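You operate a simulated robot arm through the tools that you are given. There is no shell and no other tool. Be economical: measure what you need, move in short steps, check, and stop when the job is done.

The job below is to be done with a simulated two-armed robot. You get a single attempt, and the scene is never put back.

Task
Take the small yellow cap on the top of the grey ledge and put it away on the low shelf of the side stand. Take the blue short pipe with a yellow cap on the top of the grey ledge and put it away on the top of the long blue cabinet. Pick up the short white socket pipe with one hand, pass it to the other hand and put it on the top of the white ledge. Take the yellow sponge from the top of the white ledge and leave it on the shelf under the steel trough. Take the red chock and leave it on the top of the blue ledge. Turn the black dial on the grey ledge to 5. Fetch the short cream stake with a purple band and stand it on the top of the wooden bench with two presses. Turn the middle dial of the valve block to 2. Take the blue coupler and leave it on the black tray. Open the left drawer of the grey ring bench, fetch the blue tag from the top of the grey ring bench and set it in the inside the left drawer of the grey ring bench and shut the drawer again. Open the dark blue drawer under the bench top. Do these in any order. Set down upright: blue short pipe with a yellow cap, short cream stake with a purple band, blue coupler.

It is judged by the outcome, as a careful person would: the job done as asked, and still so three seconds after it is handed in. It fails if anything else is knocked over, pushed out of place, dropped, spilled or broken. Lids that push on must go on centred and level and be pressed home; caps that screw on are set level and turned clockwise until they are tight.

Robot
Two 7-joint arms with two-finger parallel grippers on one trunk, on a base that drives. Base frame: it is fixed to the floor where the robot stands at the start and does not move with it; the origin is under the middle of the robot, x ahead of it, y to its left, z up. Units: mm, rad, N and s.
The left shoulder is at the start at [70, 134, 876], the right one opposite. Places, roughly: black dial on the grey ledge [500, -400, 500]; black tray (10x10x2 cm) [5200, -2400, 800]; blue coupler (5x5x5 cm) [5100, -2000, 800]; blue short pipe with a yellow cap (4x4x5 cm) [600, 0, 500]; blue tag [4750, -4750, 750]; dark blue drawer under the bench top [900, -7400, 600]; inside the left drawer of the grey ring bench [5000, -5400, 700]; left drawer of the grey ring bench [5100, -5400, 700]; low shelf of the side stand [-1600, -4300, 400]; middle dial of the valve block [5000, -1600, 800]; red chock (8x5x4 cm) [600, 1000, 500]; shelf under the steel trough [5000, 2500, 300]; short cream stake with a purple ba (5x4x34 cm) [400, 2800, 600]; short white socket pipe (6x6x18 cm) [600, 300, 600]; small yellow cap (4x4x3 cm) [500, 100, 500]; top of the blue ledge [500, 1900, 500]; top of the long blue cabinet [4900, -2100, 800]; top of the white ledge [500, 900, 500]; top of the wooden bench with two presses [4900, 1300, 800]; yellow sponge (10x6x4 cm) [400, 900, 500]. Payload 1.57 kg a hand.
The TCP of each hand is the grasp point between the finger pads, 30 mm short of the fingertips. In the tool frame z runs along the fingers and y along their closing line. Largest opening 80 mm; finger width 17, thickness 12; the body of the gripper, 40 by 82 mm, starts 80 mm behind the TCP.
Orientation is that of the tool frame in the base frame, as a unit quaternion [w, x, y, z]. With the fingers straight down and closing along the base's y, the tool's x points along the base's -x, its y along +y and its z along -z.

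Tools
- The arms move only by the tool arm_command. It takes "left_targets", "right_targets" or both (then of equal length, played together; a hand with none holds still); each is a list of rows, each an object of numbers (a shift or turn left out is 0, a gripper value left out holds the last): "tx", "ty", "tz": the shift along the tool's x, y, z in units of 40 mm (1.0 is 40 mm); "wx", "wy", "wz": the turn, a rotation vector about the tool's x, y, z in units of 4 degrees (1.0 is 4 degrees); "fingers": the closure, from 0 (fully open) to 1 (shut). In form: [{"tx": .., "ty": .., "tz": .., "wx": .., "wy": .., "wz": .., "fingers": ..}, ...]. A call has 1 to 12 rows; each row shifts and turns the commanded pose from where the row before left it, along the tool's axes as they then stand. A call with a number of a shift or a turn outside -1 to 1 is refused whole. Each row takes 0.2 s and may step no farther than 50 mm and 0.15 rad from the row before; otherwise, or with a gripper value out of range, the whole call is refused. A pose out of reach is approached as far as the arm can. The call stops where the force on the tool passes 40 N (or 10 N more than at its start, if that is more) or the arm is blocked; 0.2 s more then pass. The fingers move at their own pace (about 153 mm/s each) and stop on an object; they squeeze with about 35 N. The grip force told is the motor's: it shows also when the fingers shut on nothing. Time passes only in rows, and 0.2 s behind the last, so rows that do not move let the fingers close. It gives the time, the measured TCP pose, the force on the tool (base axes), the opening and the grip force at its end, in the units of the frame above (readings bear some noise), with the torque about the TCP (base axes, N m) and any sound that the robot's microphone picked up.
- Cameras (640 x 400 px; columns grow to the right, rows downward): "scene" is now at [137.3, 5.1, 1100]; the picture's right is [0.07, -1.00, 0.00], its down [-0.61, -0.04, -0.79] and it looks along [0.79, 0.05, -0.61] (base axes); focal length 214 px, centre (320, 200). "left" rides on the left gripper at [72, 7, -122] in its tool frame; the picture's right is [-0.09, 1.00, 0.00], its down [-0.84, -0.08, -0.54] and it looks along [-0.54, -0.05, 0.84] (tool axes); focal length 238 px, centre (320, 200). "right" rides on the right gripper at [72, -7, -122] in its tool frame; the picture's right is [0.09, 1.00, 0.00], its down [-0.84, 0.08, -0.54] and it looks along [-0.54, 0.05, 0.84] (tool axes); focal length 238 px, centre (320, 200). There is no depth. A picture from a camera that has moved, and an enlarged one, comes with that camera's place and axes in the base frame and with its lens.
- snapshot(camera): a new picture of that camera. The clock stands still meanwhile.
- raise_lower(by): slides the trunk up (or, below 0, down) by that many mm; the arms and the scene camera ride with it, the base frame stays. It gives what a move gives, with no picture.
- base_move(legs): drives the robot by 1 to 6 legs, each [ahead, left, turn to the left] in mm, mm and rad, along the robot's own axes; the way and the turn of a leg run together, so that a leg with both is an arc; at most 1500 mm and 3.142 rad a leg. The arms and the cameras ride along, it lands a little off, and it stops where it bumps. It gives what a move gives.
- aim_head(pan, tilt): turns the head with the scene camera to pan (to the left, within 1.501 rad either way) and tilt (down, from -0.506 to 1.204), counted from straight ahead of the robot. It gives what a move gives.
- close_up(camera, box): a new picture of the part [left, top, right, bottom] of that camera's present view, enlarged. The clock stands still meanwhile.
- hand_in(): hands the job in; it is judged then, once.

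Work in short steps. Places have to be worked out from the pictures, the camera data and where the tool is seen: move nearer, look again, correct. Check each grasp and each placing, and mend what went wrong. You have 546 turns and 346 pictures in all, those below and enlarged ones among them. Open the grippers and draw the arms clear of the work before you hand the job in, unless the task says otherwise; then end with one line.

The tools are called after "Request:" as a command line: name --argument value ..., lists and objects as JSON in quotes. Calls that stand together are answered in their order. arm_command: Moves the arms, as the interface text tells. Its arguments: {"type":"object","properties":{"left_targets":{"type":"array"},"right_targets":{"type":"array"}},"required":[]} The other tools are called the same way: raise_lower (by) slides the trunk up or down; base_move (legs) drives the base; aim_head (pan, tilt) turns the head that bears the scene camera; snapshot (camera) takes a picture; close_up (camera, box) takes an enlarged picture of a part of a camera's view; hand_in () hands the job in.

At the start:

```text
time: 0.0
left_ee_pos: [450.2, 239.6, 791.1]
left_ee_rot: [0.0, 0.0, 1.0, 0.0]
left_force: [-1.3, 0.4, -0.3]
left_ft_torque: [0.01, -0.02, 0.0]
left_width: 80.1
left_finger_force: 0.1
right_ee_pos: [522.8, -131.4, 889.9]
right_ee_rot: [0.0, 0.0, 1.0, 0.0]
right_force: [0.1, 0.5, -0.4]
right_ft_torque: [-0.02, -0.02, -0.02]
right_width: 80.0
right_finger_force: 0.0
trunk travel left (down, up): [-450.0, 490.0]
robot x, y, heading: [0.9, -0.5, 0.0]
head pan, tilt: [0.066, 0.658]
```

scene: 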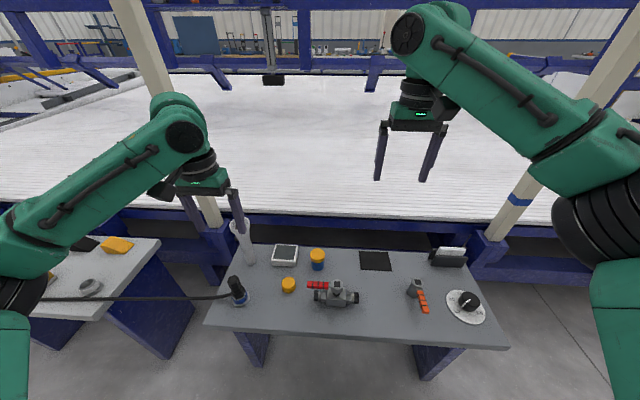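
right: 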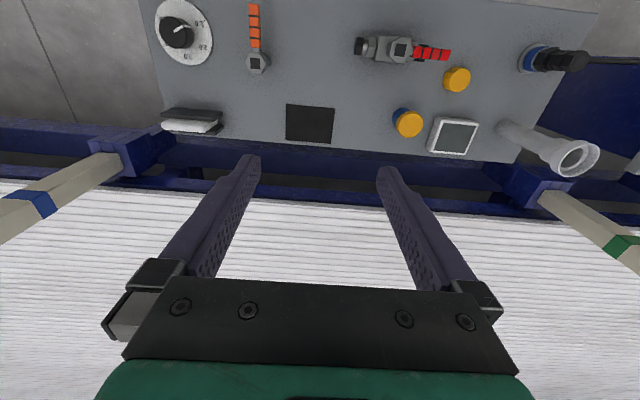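
left: 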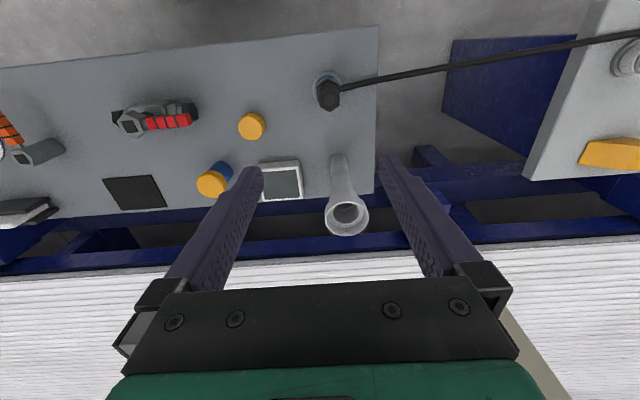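

I start with a closer look at the grey ledge and its dial from the scene camera.

Request:
close_up --camera "scene" --box '[400, 230, 520, 330]'

Request:
close_up --camera "scene" --box '[200, 210, 420, 350]'

Request:
close_up --camera "right" --box '[130, 0, 260, 81]'

```text
4.00 times, centred on (460, 280) of scene
camera zoom: at [137.3, 5.1, 1100.0], right [0.07, -1.0, 0.0], down [-0.61, -0.04, -0.79], along [0.79, 0.05, -0.61], focal length 858 px, centre (-240, -120)
```

zoom: 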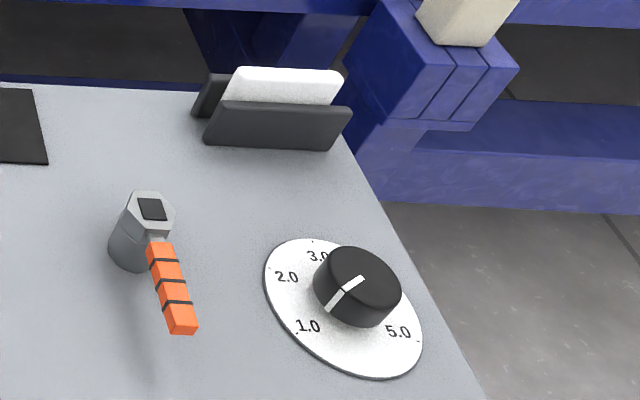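

```text
2.86 times, centred on (310, 280) of scene
camera zoom: at [137.3, 5.1, 1100.0], right [0.07, -1.0, 0.0], down [-0.61, -0.04, -0.79], along [0.79, 0.05, -0.61], focal length 613 px, centre (349, -29)
```

zoom: 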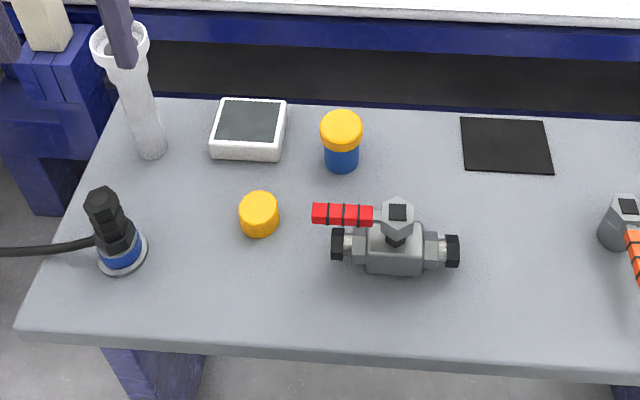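

```text
4.92 times, centred on (195, 40) of right
camera zoom: at [450.0, -138.3, 1010.8], right [-0.09, 1.0, 0.0], down [0.84, 0.08, 0.54], along [0.54, 0.05, -0.84], focal length 1173 px, centre (935, 985)
```

zoom: 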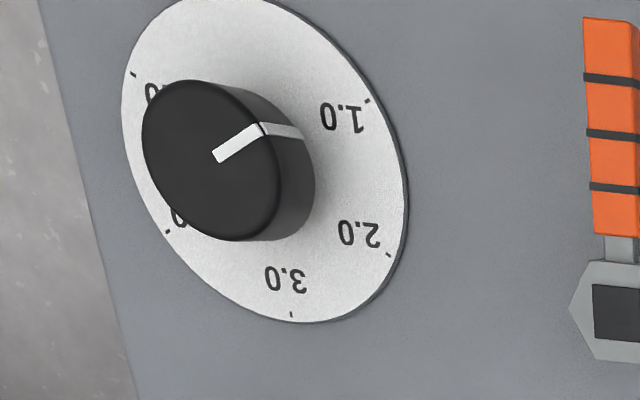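

The dial is at about (501, -433), a bit far from here, and its scale runs clockwise from 1.0 to 5.0. I shift the base right so the right arm can work over it.

Request:
base_move --legs '[[0, -250, 0]]'

Request:
aim_head --pan -0.2 --tilt 0.9

Request:
close_up --camera "scene" --box '[160, 100, 480, 300]'

```text
time: 1.8
left_ee_pos: [449.4, -13.3, 791.5]
left_ee_rot: [0.0, -0.001, 1.0, 0.0]
left_force: [-1.2, -0.4, -0.5]
left_ft_torque: [-0.02, 0.0, 0.01]
left_width: 79.9
left_finger_force: 0.1
right_ee_pos: [523.9, -383.6, 889.8]
right_ee_rot: [-0.001, -0.001, 1.0, 0.001]
right_force: [0.3, -0.3, -0.3]
right_ft_torque: [0.01, 0.0, 0.0]
right_width: 80.1
right_finger_force: 0.1
trunk travel left (down, up): [-450.0, 490.0]
robot x, y, heading: [-1.2, -252.4, 0.002]
head pan, tilt: [0.066, 0.658]
```

```text
time: 2.6
left_ee_pos: [448.8, -11.4, 791.7]
left_ee_rot: [0.0, -0.001, 1.0, 0.0]
left_force: [-0.2, -0.4, 0.0]
left_ft_torque: [0.03, 0.03, -0.02]
left_width: 80.0
left_finger_force: 0.1
right_ee_pos: [523.4, -381.6, 890.3]
right_ee_rot: [0.001, -0.001, 1.0, 0.0]
right_force: [0.0, 0.4, 0.0]
right_ft_torque: [0.0, 0.04, 0.02]
right_width: 80.2
right_finger_force: 0.0
trunk travel left (down, up): [-450.0, 490.0]
robot x, y, heading: [-1.7, -251.9, 0.006]
head pan, tilt: [-0.201, 0.901]
```

```text
2.00 times, centred on (320, 200) of scene
camera zoom: at [125.2, -266.4, 1080.3], right [-0.2, -0.98, 0.0], down [-0.77, 0.15, -0.62], along [0.61, -0.12, -0.78], focal length 429 px, centre (320, 200)
```

zoom: 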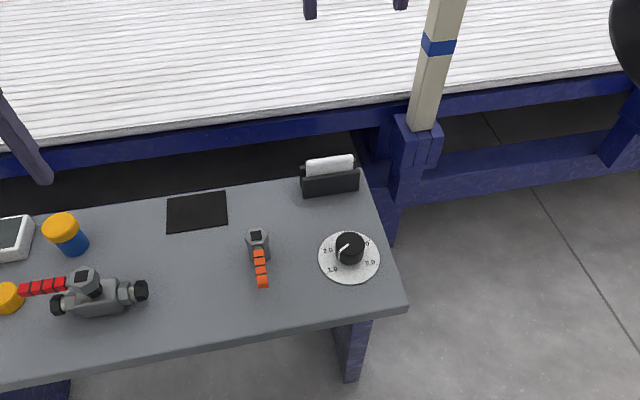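

The dial is at about (515, -397). I lower the right hand behind it so that the hand camera looks at it.

Request:
arm_command --right_targets '[{"tx": 0.5, "tz": 1, "ty": -0.1}, {"tx": 0.5, "tz": 1, "ty": -0.1}, {"tx": 0.5, "tz": 1, "ty": -0.1}, {"tx": 0.5, "tz": 1}, {"tx": 0.3, "tz": 1}, {"tz": 0.9}]'

Request:
snapshot --camera "right"

```text
time: 4.0
left_ee_pos: [449.7, -13.6, 791.1]
left_ee_rot: [0.0, 0.0, 1.0, 0.0]
left_force: [0.3, 0.4, 0.2]
left_ft_torque: [-0.01, -0.02, -0.03]
left_width: 79.6
left_finger_force: 0.1
right_ee_pos: [430.4, -394.3, 652.4]
right_ee_rot: [0.0, 0.0, 1.0, 0.0]
right_force: [-0.8, 0.0, 0.2]
right_ft_torque: [0.0, 0.01, 0.03]
right_width: 79.9
right_finger_force: 0.0
trunk travel left (down, up): [-450.0, 490.0]
robot x, y, heading: [-1.7, -254.3, -0.001]
head pan, tilt: [-0.201, 0.901]
```

```text
338 pictures are left
camera right: at [358.9, -400.9, 772.2], right [-0.09, 1.0, 0.0], down [0.84, 0.08, 0.54], along [0.54, 0.05, -0.84], focal length 238 px, centre (320, 200)
```

right: 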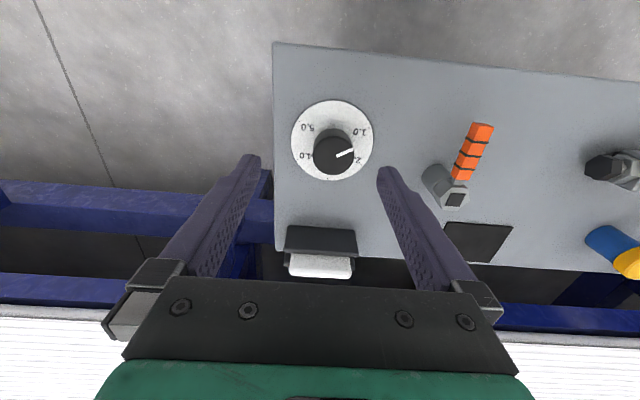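

Two views together put the ledge top near z = 505 and the dial at about (450, -377). I zoom in to read the scale angles.

Request:
close_up --camera "right" --box '[270, 90, 400, 190]'

```text
4.00 times, centred on (335, 140) of right
camera zoom: at [358.9, -400.9, 772.2], right [-0.09, 1.0, 0.0], down [0.84, 0.08, 0.54], along [0.54, 0.05, -0.84], focal length 953 px, centre (260, 440)
```

zoom: 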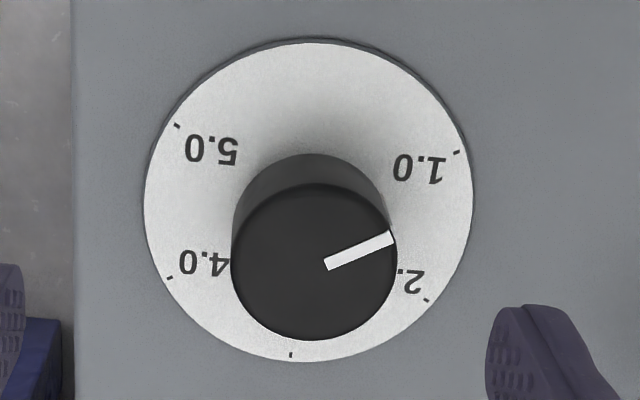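

The pointer is on 1.0 and the spacing is about 57°, so 5.0 is about 229° clockwise. I centre over the knob and pre-rotate the wrist counter-clockwise.

Request:
arm_command --right_targets '[{"tx": -0.45, "ty": 0.37}, {"wz": -1}, {"wz": -1}, {"wz": -1}, {"wz": -1}, {"wz": -1}, {"wz": -1}, {"wz": -1}, {"wz": -1}, {"wz": -1}, {"wz": -1}, {"wz": -1}]'

Request:
arm_command --right_targets '[{"wz": -1}, {"wz": -1}, {"wz": -1}, {"wz": -1}, {"wz": -1}, {"wz": -1}, {"wz": -1}, {"wz": -1}, {"wz": -1}, {"wz": -1}, {"wz": -1}, {"wz": -1}]'

Request:
snapshot --camera "right"

```text
time: 6.6
left_ee_pos: [449.0, -12.2, 790.3]
left_ee_rot: [0.0, -0.002, 1.0, -0.001]
left_force: [0.6, 0.0, -0.3]
left_ft_torque: [0.04, -0.02, -0.05]
left_width: 80.2
left_finger_force: 0.2
right_ee_pos: [448.7, -379.0, 654.2]
right_ee_rot: [0.0, -0.376, 0.926, 0.0]
right_force: [0.0, -0.7, 0.3]
right_ft_torque: [-0.01, 0.0, 0.02]
right_width: 79.9
right_finger_force: 0.1
trunk travel left (down, up): [-450.0, 490.0]
robot x, y, heading: [3.3, -253.8, 0.003]
head pan, tilt: [-0.201, 0.901]
```

```text
time: 9.2
left_ee_pos: [449.4, -12.2, 791.8]
left_ee_rot: [0.0, -0.001, 1.0, 0.0]
left_force: [0.0, 0.6, 0.0]
left_ft_torque: [0.02, 0.0, 0.01]
left_width: 80.1
left_finger_force: 0.1
right_ee_pos: [449.2, -379.8, 654.0]
right_ee_rot: [0.0, 0.721, -0.693, -0.001]
right_force: [-0.3, -0.4, -0.3]
right_ft_torque: [-0.02, 0.03, -0.02]
right_width: 79.9
right_finger_force: 0.1
trunk travel left (down, up): [-450.0, 490.0]
robot x, y, heading: [0.4, -252.2, 0.005]
head pan, tilt: [-0.201, 0.901]
```

```text
336 pictures are left
camera right: at [457.5, -451.1, 775.4], right [-0.99, -0.13, 0.0], down [-0.11, 0.83, 0.54], along [-0.07, 0.54, -0.84], focal length 238 px, centre (320, 200)
```

right: 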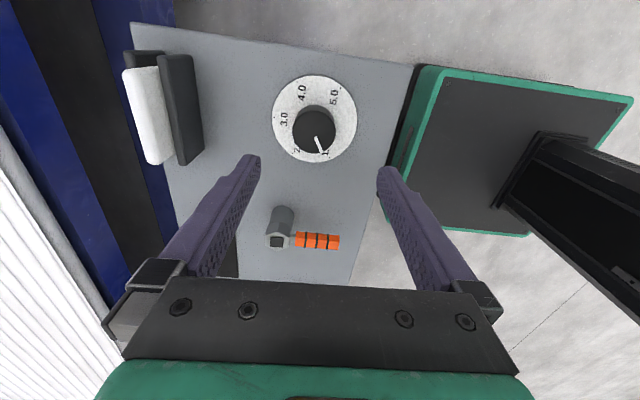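

The second view agrees on (451, -380). I finish the pre-rotation, descend onto the knob and close.

Request:
arm_command --right_targets '[{"wz": -1}, {"wz": -1}, {"wz": -1}, {"wz": -1}, {"wz": -1}, {"tz": 1}, {"tz": 1}, {"tz": 0.6}, {"fingers": 1}, {"fingers": 1}, {"fingers": 1}]'

Request:
snapshot --camera "right"

```text
time: 11.6
left_ee_pos: [452.4, -10.8, 787.8]
left_ee_rot: [-0.004, 0.0, 1.0, -0.001]
left_force: [-0.4, -0.3, 1.4]
left_ft_torque: [0.01, 0.01, -0.02]
left_width: 80.0
left_finger_force: 0.0
right_ee_pos: [456.1, -379.0, 550.1]
right_ee_rot: [-0.003, 0.83, -0.558, 0.001]
right_force: [36.4, 11.0, -0.3]
right_ft_torque: [0.05, -0.22, -0.16]
right_width: 43.1
right_finger_force: 45.1
trunk travel left (down, up): [-450.0, 490.0]
robot x, y, heading: [2.6, -251.3, -0.0]
head pan, tilt: [-0.201, 0.901]
```

```text
335 pictures are left
camera right: at [486.6, -442.7, 670.6], right [-0.89, -0.46, -0.01], down [-0.39, 0.75, 0.54], along [-0.24, 0.48, -0.84], focal length 238 px, centre (320, 200)
```

right: 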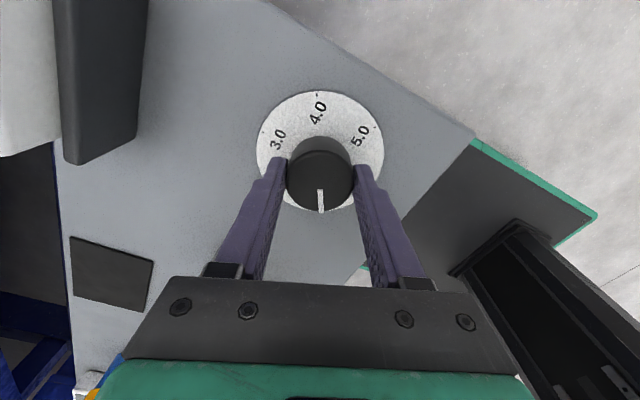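

Gripped, but about 8 mm off-centre along the closing line. I shift the commanded pose to relieve the side force.

Request:
arm_command --right_targets '[{"ty": -0.2}, {}]'

```text
time: 12.2
left_ee_pos: [448.1, -12.6, 791.6]
left_ee_rot: [0.0, 0.0, 1.0, 0.0]
left_force: [0.3, 0.7, 0.5]
left_ft_torque: [-0.05, 0.05, -0.01]
left_width: 79.8
left_finger_force: 0.0
right_ee_pos: [455.7, -379.4, 550.3]
right_ee_rot: [0.004, 0.83, -0.558, -0.001]
right_force: [3.2, -0.7, 3.1]
right_ft_torque: [0.73, -0.85, -0.27]
right_width: 43.0
right_finger_force: 45.4
trunk travel left (down, up): [-450.0, 490.0]
robot x, y, heading: [-2.0, -247.8, 0.004]
head pan, tilt: [-0.201, 0.901]
```

Force is gone. Now I turn clockwise in steps.

Request:
arm_command --right_targets '[{"wz": 1}, {"wz": 1}, {"wz": 1}, {"wz": 1}, {"wz": 1}, {"wz": 1}, {"wz": 1}, {"wz": 1}, {"wz": 1}, {"wz": 1}, {"wz": 1}, {"wz": 1}]'

Request:
close_up --camera "right" --box '[200, 60, 440, 240]'

```text
time: 14.8
left_ee_pos: [448.2, -12.4, 792.1]
left_ee_rot: [0.001, -0.001, 1.0, -0.001]
left_force: [0.1, 0.1, 0.1]
left_ft_torque: [-0.01, -0.03, -0.01]
left_width: 79.9
left_finger_force: 0.2
right_ee_pos: [455.9, -378.7, 549.8]
right_ee_rot: [0.001, -0.53, 0.848, 0.0]
right_force: [-15.1, 0.3, -6.4]
right_ft_torque: [0.33, 0.37, -0.02]
right_width: 42.2
right_finger_force: 45.0
trunk travel left (down, up): [-450.0, 490.0]
robot x, y, heading: [0.9, -248.0, 0.004]
head pan, tilt: [-0.201, 0.901]
```

```text
2.22 times, centred on (320, 150) of right
camera zoom: at [429.2, -444.3, 670.7], right [-0.94, 0.35, 0.0], down [0.3, 0.79, 0.54], along [0.19, 0.51, -0.84], focal length 530 px, centre (320, 311)
```

zoom: 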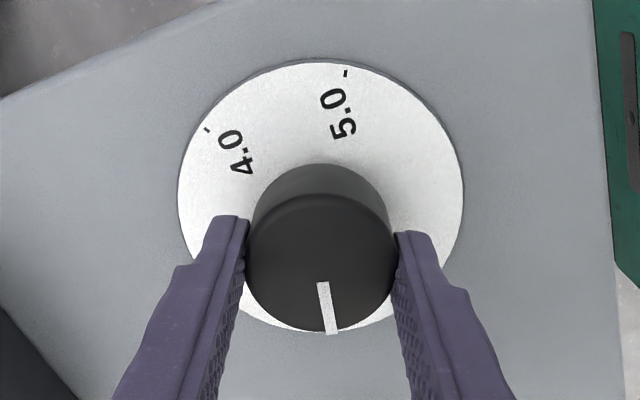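

The knob follows the hand. I keep turning, with a small centring correction.

Request:
arm_command --right_targets '[{"wz": 1}, {"wz": 1}, {"wz": 1}, {"wz": 1}, {"wz": 1}, {"wz": 1}, {"wz": 1}, {"wz": 1}, {"wz": 1}, {"wz": 1}, {"wz": 1}, {"wz": 1}]'

Request:
arm_command --right_targets '[{"wz": 1}, {"wz": 1}, {"wz": 1}, {"wz": 1}, {"wz": 1}, {"wz": 1}, {"wz": 1}, {"wz": 1}, {"wz": 1}, {"wz": 1}, {"wz": 1}, {"wz": 1}]'

Request:
arm_command --right_targets '[{"wz": 1}, {"wz": 1}, {"wz": 1}, {"wz": 1}, {"wz": 1}, {"wz": 1}, {"wz": 1}, {"wz": 1}, {"wz": 1}, {"wz": 1}]'

Request:
snapshot --camera "right"

```text
time: 17.4
left_ee_pos: [450.4, -12.7, 791.9]
left_ee_rot: [0.0, -0.001, 1.0, 0.0]
left_force: [0.5, 0.1, -0.9]
left_ft_torque: [0.01, -0.01, 0.02]
left_width: 79.9
left_finger_force: 0.0
right_ee_pos: [457.5, -378.4, 550.1]
right_ee_rot: [0.0, -0.138, 0.99, 0.0]
right_force: [-12.2, -4.2, -8.5]
right_ft_torque: [-0.17, 0.96, 0.01]
right_width: 42.3
right_finger_force: 44.8
trunk travel left (down, up): [-450.0, 490.0]
robot x, y, heading: [0.6, -249.2, -0.002]
head pan, tilt: [-0.201, 0.901]
```

```text
time: 20.0
left_ee_pos: [448.6, -12.8, 792.2]
left_ee_rot: [0.0, 0.0, 1.0, 0.001]
left_force: [0.2, -0.6, 0.2]
left_ft_torque: [-0.03, 0.03, -0.01]
left_width: 80.1
left_finger_force: 0.0
right_ee_pos: [455.3, -379.0, 550.2]
right_ee_rot: [0.0, 0.276, 0.961, 0.0]
right_force: [-7.5, -17.7, -3.0]
right_ft_torque: [-0.01, 0.98, 0.05]
right_width: 42.6
right_finger_force: 44.9
trunk travel left (down, up): [-450.0, 490.0]
robot x, y, heading: [4.3, -250.7, 0.005]
head pan, tilt: [-0.201, 0.901]
```

```text
time: 22.2
left_ee_pos: [449.1, -14.3, 792.4]
left_ee_rot: [0.0, 0.0, 1.0, 0.002]
left_force: [-0.3, -0.3, 0.3]
left_ft_torque: [0.02, 0.04, -0.01]
left_width: 79.8
left_finger_force: 0.1
right_ee_pos: [455.1, -379.6, 551.2]
right_ee_rot: [0.0, 0.589, 0.808, -0.001]
right_force: [-7.1, -29.3, 2.2]
right_ft_torque: [0.07, 0.13, -0.02]
right_width: 42.4
right_finger_force: 45.1
trunk travel left (down, up): [-450.0, 490.0]
robot x, y, heading: [0.7, -251.7, 0.0]
head pan, tilt: [-0.201, 0.901]
```

```text
333 pictures are left
camera right: at [426.3, -312.9, 670.7], right [0.92, 0.39, 0.0], down [0.33, -0.77, 0.54], along [0.21, -0.5, -0.84], focal length 238 px, centre (320, 200)
```

right: 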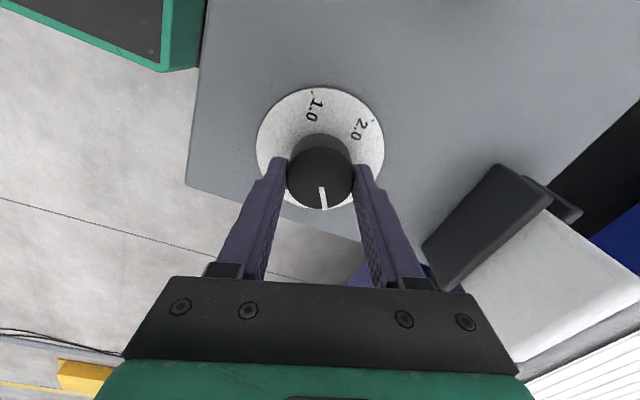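

About 184° done; 45° remains. I relieve the side load and turn 10 more units, then read the dial.

Request:
arm_command --right_targets '[{"tx": -0.12, "ty": -0.05}, {"wz": 1}, {"wz": 1}, {"wz": 1}, {"wz": 1}, {"wz": 1}, {"wz": 1}, {"wz": 1}, {"wz": 1}, {"wz": 1}, {"wz": 1}]'

Request:
close_up --camera "right" --box '[200, 60, 440, 240]'

Request:
close_up --camera "scene" --box '[270, 150, 390, 250]'

```text
time: 24.6
left_ee_pos: [446.7, -10.4, 791.1]
left_ee_rot: [0.001, -0.001, 1.0, -0.001]
left_force: [-0.1, 0.3, -0.3]
left_ft_torque: [-0.02, 0.02, -0.01]
left_width: 79.9
left_finger_force: 0.1
right_ee_pos: [455.0, -380.4, 550.6]
right_ee_rot: [-0.002, 0.829, 0.56, 0.0]
right_force: [-23.5, 14.4, -10.3]
right_ft_torque: [0.94, -0.33, 0.06]
right_width: 42.3
right_finger_force: 44.8
trunk travel left (down, up): [-450.0, 490.0]
robot x, y, heading: [0.4, -253.1, 0.005]
head pan, tilt: [-0.201, 0.901]
```

```text
2.22 times, centred on (320, 150) of right
camera zoom: at [474.3, -310.4, 670.9], right [0.96, -0.29, 0.0], down [-0.24, -0.81, 0.54], along [-0.16, -0.52, -0.84], focal length 530 px, centre (320, 311)
```

zoom: 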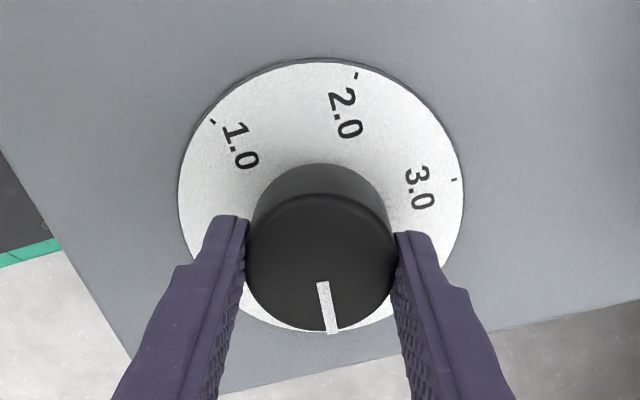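

```text
4.00 times, centred on (330, 200) of scene
camera zoom: at [123.5, -265.2, 1080.4], right [-0.2, -0.98, 0.0], down [-0.77, 0.15, -0.62], along [0.61, -0.12, -0.78], focal length 858 px, centre (280, 200)
```

zoom: 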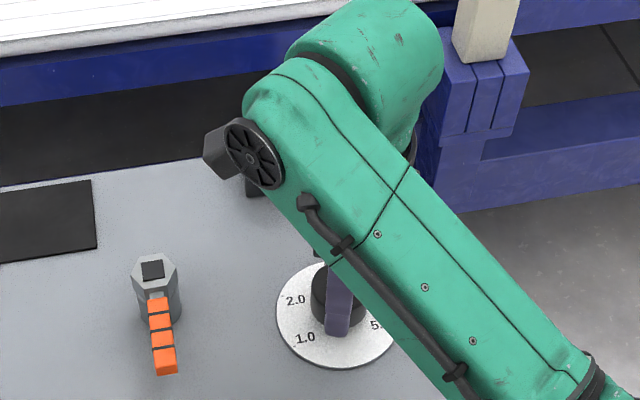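

Working the ticks and pointer out in base axes, the pointer is at -97° and 5.0 at -112.6°. I turn 4 more units and re-read.

Request:
arm_command --right_targets '[{"wz": 1}, {"wz": 1}, {"wz": 1}, {"wz": 1}, {}]'

Request:
close_up --camera "right" --box '[200, 60, 440, 240]'

```text
time: 25.8
left_ee_pos: [447.4, -10.3, 790.6]
left_ee_rot: [0.001, 0.0, 1.0, -0.001]
left_force: [-1.0, 0.0, -0.2]
left_ft_torque: [-0.01, 0.01, 0.02]
left_width: 80.0
left_finger_force: 0.1
right_ee_pos: [453.7, -380.2, 551.1]
right_ee_rot: [-0.002, 0.898, 0.441, -0.002]
right_force: [-28.5, 21.4, -12.1]
right_ft_torque: [0.41, -0.15, 0.03]
right_width: 42.4
right_finger_force: 45.0
trunk travel left (down, up): [-450.0, 490.0]
robot x, y, heading: [-1.0, -249.3, -0.003]
head pan, tilt: [-0.201, 0.901]
```

```text
2.22 times, centred on (320, 150) of right
camera zoom: at [492.4, -318.6, 670.8], right [0.84, -0.54, 0.0], down [-0.45, -0.71, 0.54], along [-0.29, -0.46, -0.84], focal length 530 px, centre (320, 311)
```

zoom: 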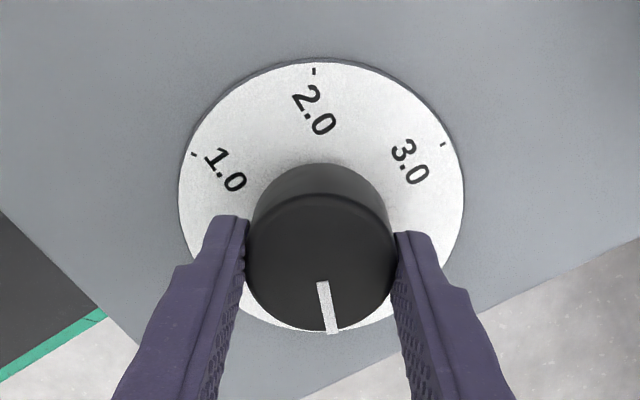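

I relieve the side force, open and rise to check the dial.

Request:
arm_command --right_targets '[{"ty": -0.17}, {}, {"fingers": 0}, {"fingers": 0}, {"fingers": 0}, {"tz": -1}, {"tz": -1}, {"tz": -1}]'

Request:
close_up --camera "right" --box '[220, 50, 420, 200]'

```text
time: 27.6
left_ee_pos: [448.5, -12.4, 790.9]
left_ee_rot: [0.0, 0.0, 1.0, 0.0]
left_force: [-0.5, -0.5, -0.8]
left_ft_torque: [0.02, -0.01, -0.03]
left_width: 80.1
left_finger_force: 0.1
right_ee_pos: [499.2, -399.5, 622.3]
right_ee_rot: [0.0, 0.898, 0.44, 0.0]
right_force: [0.4, 0.2, 0.4]
right_ft_torque: [0.02, 0.01, -0.02]
right_width: 80.0
right_finger_force: 0.1
right hand out of reach, approached as far as the arm can: row 6, 7, 8
trunk travel left (down, up): [-450.0, 490.0]
robot x, y, heading: [1.2, -250.3, -0.002]
head pan, tilt: [-0.201, 0.901]
```

```text
2.67 times, centred on (320, 125) of right
camera zoom: at [538.1, -338.5, 742.7], right [0.84, -0.54, 0.0], down [-0.45, -0.71, 0.54], along [-0.29, -0.46, -0.84], focal length 636 px, centre (320, 400)
```

zoom: 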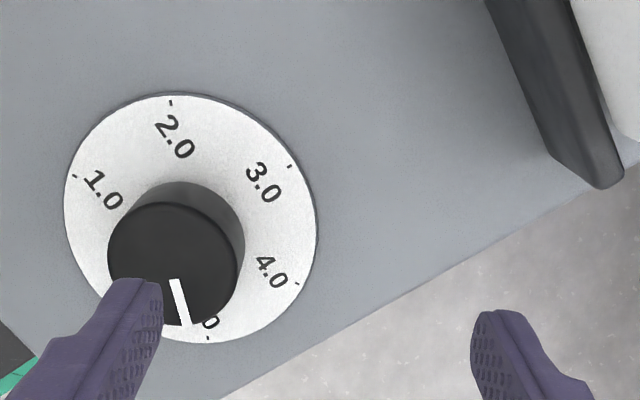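

The wrist ran out at that height; the dial looks near 5 but I want a cleaner view. I unwind the wrist and look from straight behind.

Request:
arm_command --right_targets '[{"wz": -1}, {"wz": -1}, {"wz": -1}, {"wz": -1}, {"wz": -1}, {"wz": -1}, {"wz": -1}, {"wz": -1}, {"wz": -1}, {"wz": -1}, {"wz": -1}, {"wz": -1}]'

Request:
arm_command --right_targets '[{"wz": -1}, {"wz": -1}, {"wz": -1}, {"wz": -1}, {"wz": -1}, {"wz": -1}, {"wz": -1}, {"wz": -1}, {"wz": -1}, {"wz": -1}, {"wz": -1}, {"wz": -1}]'

Request:
arm_command --right_targets '[{"wz": -1}, {"wz": -1}, {"wz": -1}, {"wz": -1}, {"wz": -1}, {"wz": -1}, {"wz": -1}, {"wz": -1}, {"tx": 0.5}]'

Request:
close_up --camera "right" --box '[240, 80, 400, 180]'

```text
time: 30.2
left_ee_pos: [449.4, -11.0, 791.4]
left_ee_rot: [-0.001, -0.001, 1.0, 0.0]
left_force: [-0.5, 0.6, -0.3]
left_ft_torque: [-0.01, -0.03, 0.02]
left_width: 79.9
left_finger_force: 0.0
right_ee_pos: [497.8, -400.7, 620.4]
right_ee_rot: [0.0, 0.641, 0.768, 0.001]
right_force: [-0.1, -0.8, -0.4]
right_ft_torque: [-0.02, -0.02, -0.01]
right_width: 80.0
right_finger_force: 0.0
trunk travel left (down, up): [-450.0, 490.0]
robot x, y, heading: [2.2, -252.2, 0.006]
head pan, tilt: [-0.201, 0.901]
```

```text
time: 32.8
left_ee_pos: [449.6, -11.7, 791.0]
left_ee_rot: [0.0, -0.001, 1.0, 0.0]
left_force: [-0.5, 0.1, -0.3]
left_ft_torque: [0.01, 0.01, -0.01]
left_width: 80.2
left_finger_force: 0.0
right_ee_pos: [498.6, -401.7, 620.5]
right_ee_rot: [0.0, 0.274, 0.962, 0.0]
right_force: [-0.1, -0.3, 0.1]
right_ft_torque: [0.01, 0.01, 0.0]
right_width: 80.0
right_finger_force: 0.2
trunk travel left (down, up): [-450.0, 490.0]
robot x, y, heading: [0.6, -252.7, 0.002]
head pan, tilt: [-0.201, 0.901]
```

```text
time: 34.8
left_ee_pos: [449.6, -12.2, 791.6]
left_ee_rot: [-0.001, 0.0, 1.0, 0.0]
left_force: [-0.2, -0.2, 0.9]
left_ft_torque: [-0.01, -0.02, 0.0]
left_width: 79.9
left_finger_force: 0.1
right_ee_pos: [478.8, -401.6, 620.5]
right_ee_rot: [0.0, -0.001, 1.0, 0.0]
right_force: [0.5, -1.0, 0.0]
right_ft_torque: [-0.02, 0.04, 0.01]
right_width: 80.2
right_finger_force: 0.2
trunk travel left (down, up): [-450.0, 490.0]
robot x, y, heading: [-0.7, -251.3, 0.004]
head pan, tilt: [-0.201, 0.901]
```

```text
4.00 times, centred on (320, 130) of right
camera zoom: at [406.2, -408.0, 741.8], right [-0.09, 1.0, 0.0], down [0.84, 0.08, 0.54], along [0.54, 0.05, -0.84], focal length 953 px, centre (320, 480)
```

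zoom: 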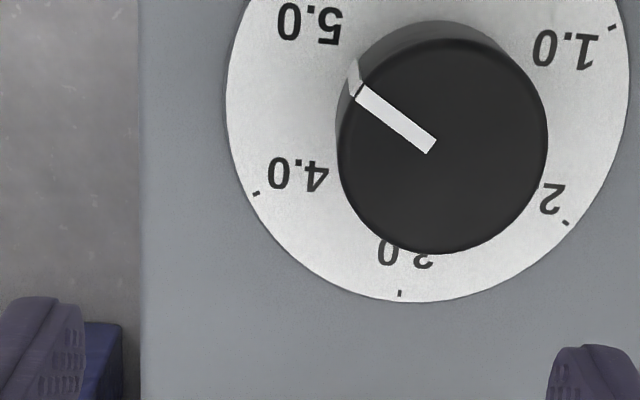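

I take the whole plate in view.

Request:
close_up --camera "right" --box '[264, 60, 424, 160]'

```text
4.00 times, centred on (344, 110) of right
camera zoom: at [406.2, -408.0, 741.8], right [-0.09, 1.0, 0.0], down [0.84, 0.08, 0.54], along [0.54, 0.05, -0.84], focal length 953 px, centre (224, 560)
```

zoom: 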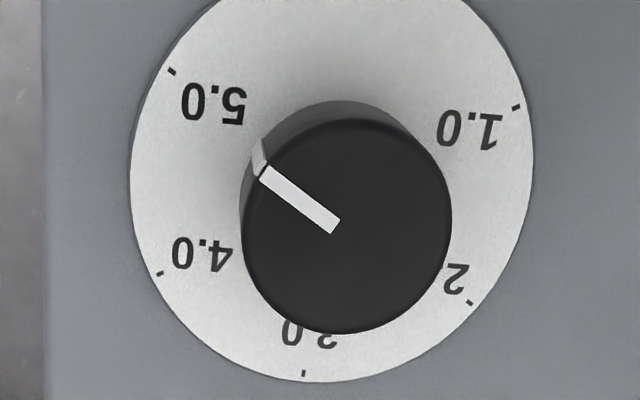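

Computed in base axes, ticks sit every 60° and the pointer is at -120°, exactly on 5.0. Dial done. Now I raise the right hand and drive left for the white socket pipe.

Request:
arm_command --right_targets '[{"tz": -1, "tx": 0.5}, {"tz": -1, "tx": 0.5}, {"tz": -1, "tx": 0.5}, {"tz": -1}]'

Request:
base_move --legs '[[0, 380, 0]]'

Request:
aim_head --pan 0.3 --tilt 0.6

Request:
snapshot --camera "scene"

Request:
snapshot --camera "left"

```text
time: 35.8
left_ee_pos: [449.4, -10.0, 789.8]
left_ee_rot: [0.001, -0.001, 1.0, 0.0]
left_force: [0.1, 0.7, 0.7]
left_ft_torque: [0.01, -0.03, -0.03]
left_width: 79.9
left_finger_force: 0.0
right_ee_pos: [420.0, -399.5, 781.4]
right_ee_rot: [-0.001, -0.001, 1.0, 0.0]
right_force: [-0.1, -1.2, 0.2]
right_ft_torque: [0.01, 0.02, 0.0]
right_width: 80.1
right_finger_force: 0.2
trunk travel left (down, up): [-450.0, 490.0]
robot x, y, heading: [1.6, -251.2, 0.003]
head pan, tilt: [-0.201, 0.901]
```

```text
time: 38.2
left_ee_pos: [447.2, 369.0, 791.2]
left_ee_rot: [0.0, -0.001, 1.0, 0.0]
left_force: [-0.6, -0.5, 0.0]
left_ft_torque: [-0.02, 0.0, 0.01]
left_width: 79.8
left_finger_force: 0.0
right_ee_pos: [419.3, -19.3, 780.7]
right_ee_rot: [0.001, 0.0, 1.0, -0.001]
right_force: [0.2, 0.0, 0.2]
right_ft_torque: [0.0, -0.01, 0.0]
right_width: 80.6
right_finger_force: 0.1
trunk travel left (down, up): [-450.0, 490.0]
robot x, y, heading: [0.2, 131.5, -0.003]
head pan, tilt: [-0.201, 0.901]
```

```text
time: 39.1
left_ee_pos: [448.4, 369.5, 791.4]
left_ee_rot: [-0.001, -0.002, 1.0, 0.0]
left_force: [0.1, 0.1, 0.0]
left_ft_torque: [-0.01, -0.03, 0.02]
left_width: 79.8
left_finger_force: 0.0
right_ee_pos: [420.7, -19.1, 780.7]
right_ee_rot: [0.0, -0.001, 1.0, 0.001]
right_force: [0.7, -0.1, -0.3]
right_ft_torque: [-0.01, -0.01, -0.04]
right_width: 80.2
right_finger_force: 0.0
trunk travel left (down, up): [-450.0, 490.0]
robot x, y, heading: [1.1, 130.4, -0.001]
head pan, tilt: [0.3, 0.6]
```

```text
326 pictures are left
camera scene: at [135.0, 155.4, 1104.9], right [0.3, -0.95, 0.0], down [-0.54, -0.17, -0.82], along [0.79, 0.24, -0.57], focal length 214 px, centre (320, 200)
```

scene: 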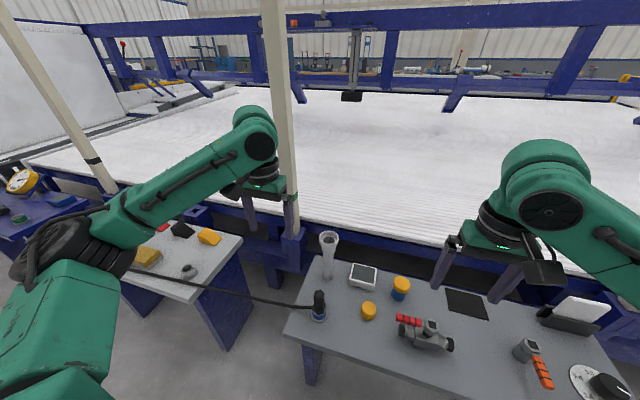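

```text
325 pictures are left
camera left: at [376.9, 376.3, 913.2], right [0.09, 1.0, 0.0], down [0.84, -0.08, 0.54], along [0.54, -0.05, -0.84], focal length 238 px, centre (320, 200)
```

left: 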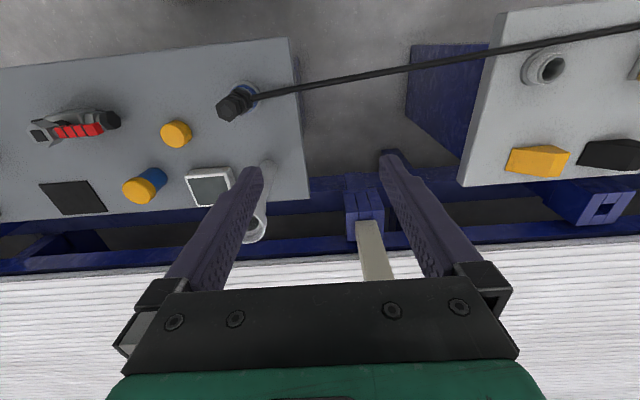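

The pipe stands at about (550, 258), top near z = 685. I bring the left hand above it and look.

Request:
arm_command --left_targets '[{"tx": -0.85, "ty": -0.9}, {"tx": -0.85, "ty": -0.9}, {"tx": -0.85, "ty": -0.95}]'

Request:
snapshot --camera "left"

Request:
close_up --camera "scene" --box '[230, 170, 430, 340]'

```text
refused: row 3 steps farther than a row can; nothing moved
```

```text
324 pictures are left
camera left: at [376.9, 376.3, 913.2], right [0.09, 1.0, 0.0], down [0.84, -0.08, 0.54], along [0.54, -0.05, -0.84], focal length 238 px, centre (320, 200)
```

left: 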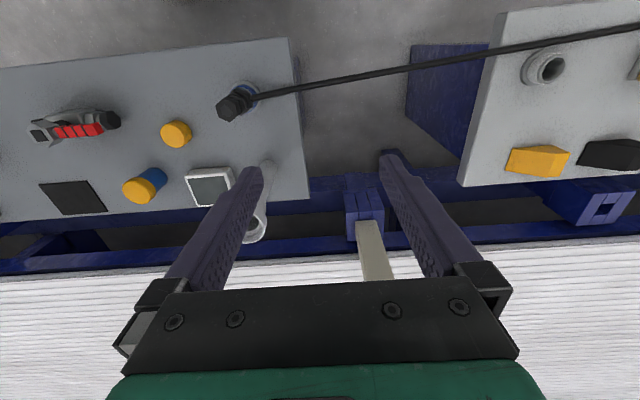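

```text
2.35 times, centred on (330, 255) of scene
camera zoom: at [135.0, 155.4, 1104.9], right [0.3, -0.95, 0.0], down [-0.54, -0.17, -0.82], along [0.79, 0.24, -0.57], focal length 505 px, centre (296, 71)
```

zoom: 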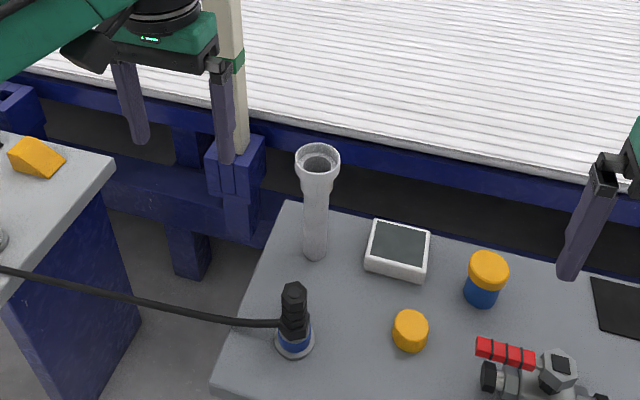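

Steps must stay under 50 mm combined. I use four rows.

Request:
arm_command --left_targets '[{"tx": -0.64, "ty": -0.7}, {"tx": -0.64, "ty": -0.7}, {"tx": -0.64, "ty": -0.7}, {"tx": -0.63, "ty": -0.68}]'

Request:
snapshot --camera "left"

Request:
close_up --camera "scene" --box '[230, 170, 430, 340]'

```text
time: 40.1
left_ee_pos: [551.7, 255.4, 791.6]
left_ee_rot: [0.0, -0.001, 1.0, 0.001]
left_force: [0.2, -0.3, -0.6]
left_ft_torque: [0.02, 0.0, 0.03]
left_width: 79.9
left_finger_force: 0.1
right_ee_pos: [420.7, -20.5, 781.0]
right_ee_rot: [0.0, -0.001, 1.0, 0.0]
right_force: [0.4, -1.1, -0.3]
right_ft_torque: [0.0, -0.02, -0.01]
right_width: 80.1
right_finger_force: 0.0
trunk travel left (down, up): [-450.0, 490.0]
robot x, y, heading: [3.1, 129.5, 0.005]
head pan, tilt: [0.3, 0.6]
```

```text
322 pictures are left
camera left: at [479.9, 263.0, 914.1], right [0.09, 1.0, 0.0], down [0.84, -0.08, 0.54], along [0.54, -0.05, -0.84], focal length 238 px, centre (320, 200)
```

left: 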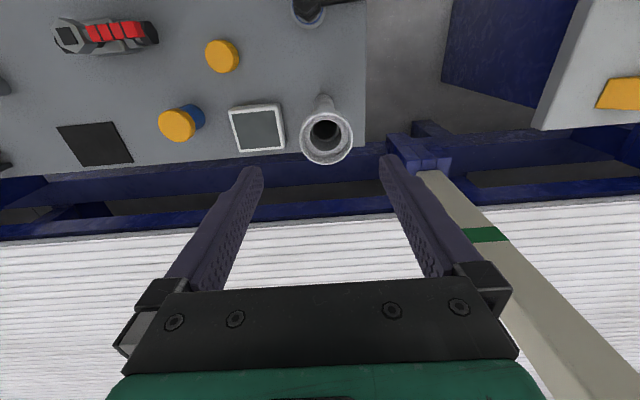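

```text
2.35 times, centred on (330, 255) of scene
camera zoom: at [135.5, 154.3, 1104.9], right [0.3, -0.95, 0.0], down [-0.54, -0.17, -0.82], along [0.79, 0.25, -0.57], focal length 505 px, centre (296, 71)
```

zoom: 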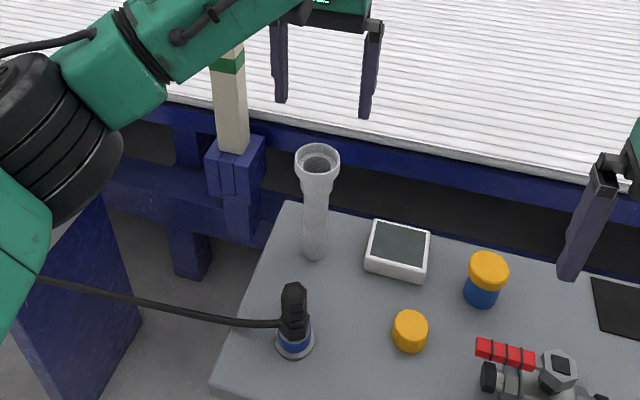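

The pipe's top is at (553, 262). I correct, descend and close on the socket.

Request:
arm_command --left_targets '[{"tx": -0.05, "ty": 0.14}, {"tz": 1}, {"tz": 1}, {"tz": 1}, {"tz": 0.25}, {"fingers": 1}, {"fingers": 1}, {"fingers": 1}]'

Request:
snapshot --camera "left"

```text
time: 42.0
left_ee_pos: [551.1, 262.9, 660.6]
left_ee_rot: [0.0, -0.001, 1.0, 0.0]
left_force: [0.8, -0.4, 1.2]
left_ft_torque: [0.03, -0.05, -0.03]
left_width: 54.2
left_finger_force: 34.7
right_ee_pos: [419.6, -19.4, 781.4]
right_ee_rot: [0.0, -0.001, 1.0, 0.0]
right_force: [-0.6, -0.5, 0.1]
right_ft_torque: [0.02, -0.02, 0.02]
right_width: 79.8
right_finger_force: 0.0
trunk travel left (down, up): [-450.0, 490.0]
robot x, y, heading: [-4.2, 127.3, -0.002]
head pan, tilt: [0.3, 0.6]
```

```text
320 pictures are left
camera left: at [480.2, 269.6, 783.0], right [0.09, 1.0, 0.0], down [0.84, -0.08, 0.54], along [0.54, -0.05, -0.84], focal length 238 px, centre (320, 200)
```

left: 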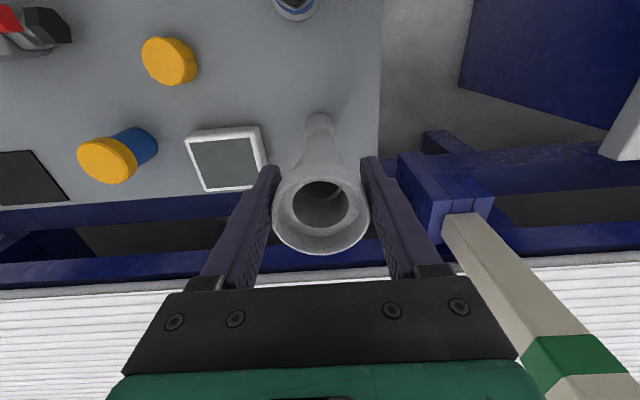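

Pipe gripped at 54 mm. I lift it, bring it toward the middle, and start tilting the right hand to point forward-down.

Request:
arm_command --left_targets '[{"tz": -0.5}, {"tz": -0.5}, {"tz": -1}, {"tz": -1}, {"tz": -0.5}, {"tx": 0.5, "ty": -0.5}, {"tx": 0.5, "ty": -0.5}, {"tx": 0.5, "ty": -0.5}, {"tx": 0.5, "ty": -0.5}, {"ty": -0.4}, {}, {}]' --right_targets '[{"wy": -1}, {"wy": -1}, {"wy": -1}, {"wy": -1}, {"wy": -1}, {"wy": -1}, {"wy": -1}, {"wy": -1}, {"wy": -1}, {"wy": -1}, {"wy": -1}, {"wy": -1}]'

Request:
snapshot --camera "scene"

```text
time: 44.5
left_ee_pos: [471.7, 167.6, 801.6]
left_ee_rot: [0.0, -0.001, 1.0, 0.0]
left_force: [0.5, 0.1, -1.1]
left_ft_torque: [0.01, -0.02, -0.01]
left_width: 53.9
left_finger_force: 35.1
right_ee_pos: [447.9, 14.4, 788.9]
right_ee_rot: [0.407, -0.001, 0.913, 0.0]
right_force: [0.0, -0.2, 0.5]
right_ft_torque: [-0.02, 0.01, 0.01]
right_width: 80.1
right_finger_force: 0.0
right hand out of reach, approached as far as the arm can: row 8, 9, 11
trunk travel left (down, up): [-450.0, 490.0]
robot x, y, heading: [1.9, 131.0, 0.003]
head pan, tilt: [0.3, 0.6]
```

```text
319 pictures are left
camera scene: at [135.2, 155.4, 1105.0], right [0.3, -0.95, 0.0], down [-0.54, -0.17, -0.82], along [0.79, 0.25, -0.57], focal length 214 px, centre (320, 200)
```

scene: 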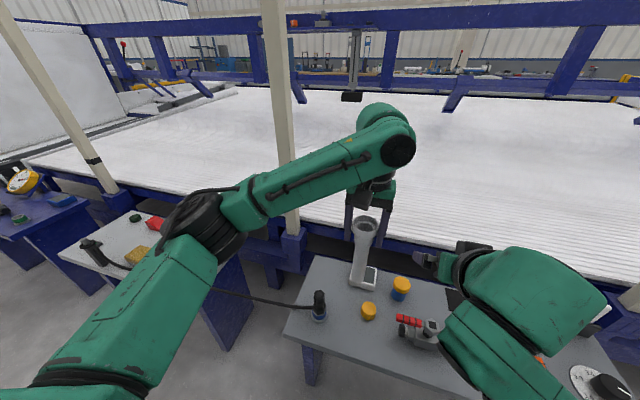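

The tilted right hand needs to be farther out, so I move the pipe forward to x≈560, y≈130, and set the right hand behind it at pipe mid-height with its present 48° tilt.

Request:
arm_command --left_targets '[{"tx": -0.75, "ty": -0.3}, {"tx": -0.75, "ty": -0.3}, {"tx": -0.7, "ty": -0.35}, {}, {}, {}]' --right_targets '[{}, {"tx": 0.64, "tz": 0.58}, {"tx": 0.64, "tz": 0.58}, {"ty": 0.97}, {"ty": 0.97}, {"ty": 0.96}]'

Request:
snapshot --camera "right"

Request:
snapshot --camera "scene"

```text
time: 46.0
left_ee_pos: [561.5, 129.6, 800.8]
left_ee_rot: [0.001, -0.001, 1.0, 0.0]
left_force: [0.3, 0.5, 0.4]
left_ft_torque: [-0.02, 0.01, 0.02]
left_width: 53.8
left_finger_force: 35.1
right_ee_pos: [445.2, 129.9, 720.5]
right_ee_rot: [0.408, -0.001, 0.913, -0.001]
right_force: [-0.9, -0.4, 0.8]
right_ft_torque: [0.0, 0.0, -0.05]
right_width: 79.9
right_finger_force: 0.0
trunk travel left (down, up): [-450.0, 490.0]
robot x, y, heading: [-4.1, 131.4, -0.002]
head pan, tilt: [0.3, 0.6]
```

```text
318 pictures are left
camera right: at [307.0, 124.1, 747.8], right [-0.06, 1.0, -0.07], down [0.16, 0.08, 0.98], along [0.99, 0.05, -0.16], focal length 238 px, centre (320, 200)
```

right: 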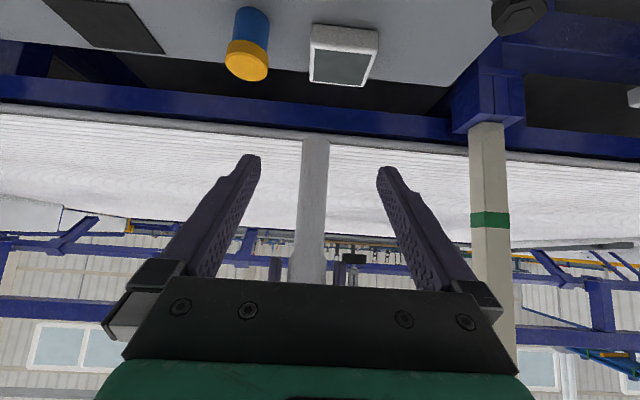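

```text
317 pictures are left
camera scene: at [135.1, 156.6, 1104.9], right [0.3, -0.95, 0.0], down [-0.54, -0.17, -0.82], along [0.79, 0.24, -0.57], focal length 214 px, centre (320, 200)
```

scene: 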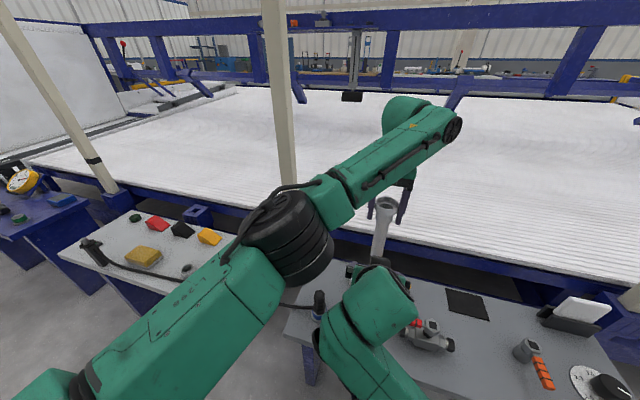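

The pipe is centred between the right fingers. I advance 115 mm forward and close the right gripper.

Request:
arm_command --right_targets '[{"tx": -0.64, "tz": 0.71}, {"tx": -0.64, "tz": 0.71}, {"tx": -0.64, "tz": 0.71}, {"fingers": 1}, {"fingers": 1}, {"fingers": 1}]'

Request:
snapshot --camera "right"

```text
time: 47.4
left_ee_pos: [561.2, 130.0, 800.0]
left_ee_rot: [-0.001, -0.001, 1.0, 0.002]
left_force: [-3.4, 4.0, 0.8]
left_ft_torque: [0.34, 0.1, 0.17]
left_width: 53.5
left_finger_force: 34.8
right_ee_pos: [562.3, 128.6, 720.4]
right_ee_rot: [0.406, 0.0, 0.914, -0.001]
right_force: [2.9, -4.8, -0.8]
right_ft_torque: [-0.02, 0.22, -0.16]
right_width: 30.1
right_finger_force: 35.2
trunk travel left (down, up): [-450.0, 490.0]
robot x, y, heading: [-4.0, 135.2, -0.001]
head pan, tilt: [0.3, 0.6]
```

```text
316 pictures are left
camera right: at [422.3, 122.4, 747.9], right [-0.06, 1.0, -0.07], down [0.16, 0.08, 0.98], along [0.99, 0.05, -0.16], focal length 238 px, centre (320, 200)
```

right: 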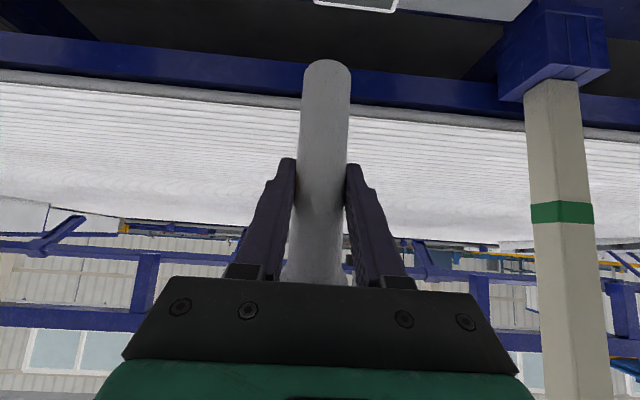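

Right holds it (30 mm). I open the left hand and raise it clear.

Request:
arm_command --left_targets '[{"fingers": 0}, {"fingers": 0}, {"tz": -0.5}, {"tz": -1}, {"tz": -1}, {"ty": 1}, {"ty": 1}, {"ty": 1}]'

Request:
snapshot --camera "scene"

```text
time: 49.1
left_ee_pos: [541.8, 260.3, 868.2]
left_ee_rot: [-0.001, -0.002, 1.0, -0.001]
left_force: [-0.6, -0.4, 0.0]
left_ft_torque: [-0.02, 0.02, 0.04]
left_width: 80.2
left_finger_force: 0.1
left hand out of reach, approached as far as the arm can: row 3, 4, 5
right_ee_pos: [561.4, 129.8, 720.0]
right_ee_rot: [0.407, -0.002, 0.914, -0.001]
right_force: [-0.4, 0.6, -0.1]
right_ft_torque: [-0.04, -0.01, 0.01]
right_width: 30.3
right_finger_force: 35.3
trunk travel left (down, up): [-450.0, 490.0]
robot x, y, heading: [-0.7, 130.6, 0.001]
head pan, tilt: [0.3, 0.6]
```

```text
315 pictures are left
camera scene: at [135.2, 156.8, 1104.9], right [0.3, -0.95, 0.0], down [-0.54, -0.17, -0.82], along [0.79, 0.24, -0.57], focal length 214 px, centre (320, 200)
```

scene: 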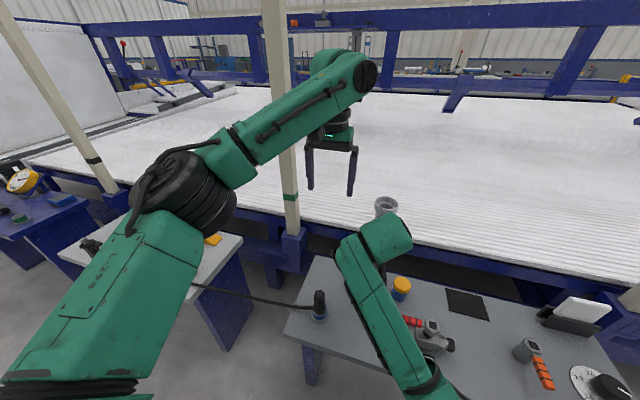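

Handover done. I look to the left along my path before driving.

Request:
aim_head --pan 1.2 --tilt 0.5

Request:
snapshot --camera "scene"

```text
time: 50.4
left_ee_pos: [542.6, 260.3, 868.8]
left_ee_rot: [0.0, -0.001, 1.0, 0.001]
left_force: [0.6, 0.3, -0.6]
left_ft_torque: [-0.02, 0.0, 0.01]
left_width: 79.9
left_finger_force: 0.1
right_ee_pos: [561.6, 129.0, 721.6]
right_ee_rot: [0.407, -0.001, 0.913, 0.0]
right_force: [0.1, -0.3, -1.2]
right_ft_torque: [-0.01, -0.02, -0.02]
right_width: 30.1
right_finger_force: 35.0
trunk travel left (down, up): [-450.0, 490.0]
robot x, y, heading: [4.4, 127.3, -0.0]
head pan, tilt: [1.201, 0.499]
```

```text
314 pictures are left
camera scene: at [83.5, 214.1, 1114.1], right [0.93, -0.36, 0.0], down [-0.17, -0.45, -0.88], along [0.32, 0.82, -0.48], focal length 214 px, centre (320, 200)
```

scene: 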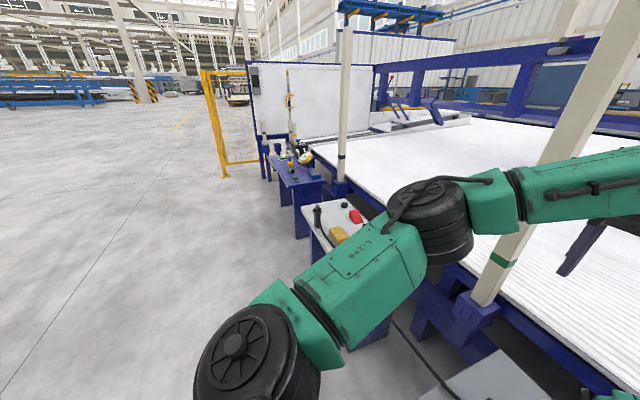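

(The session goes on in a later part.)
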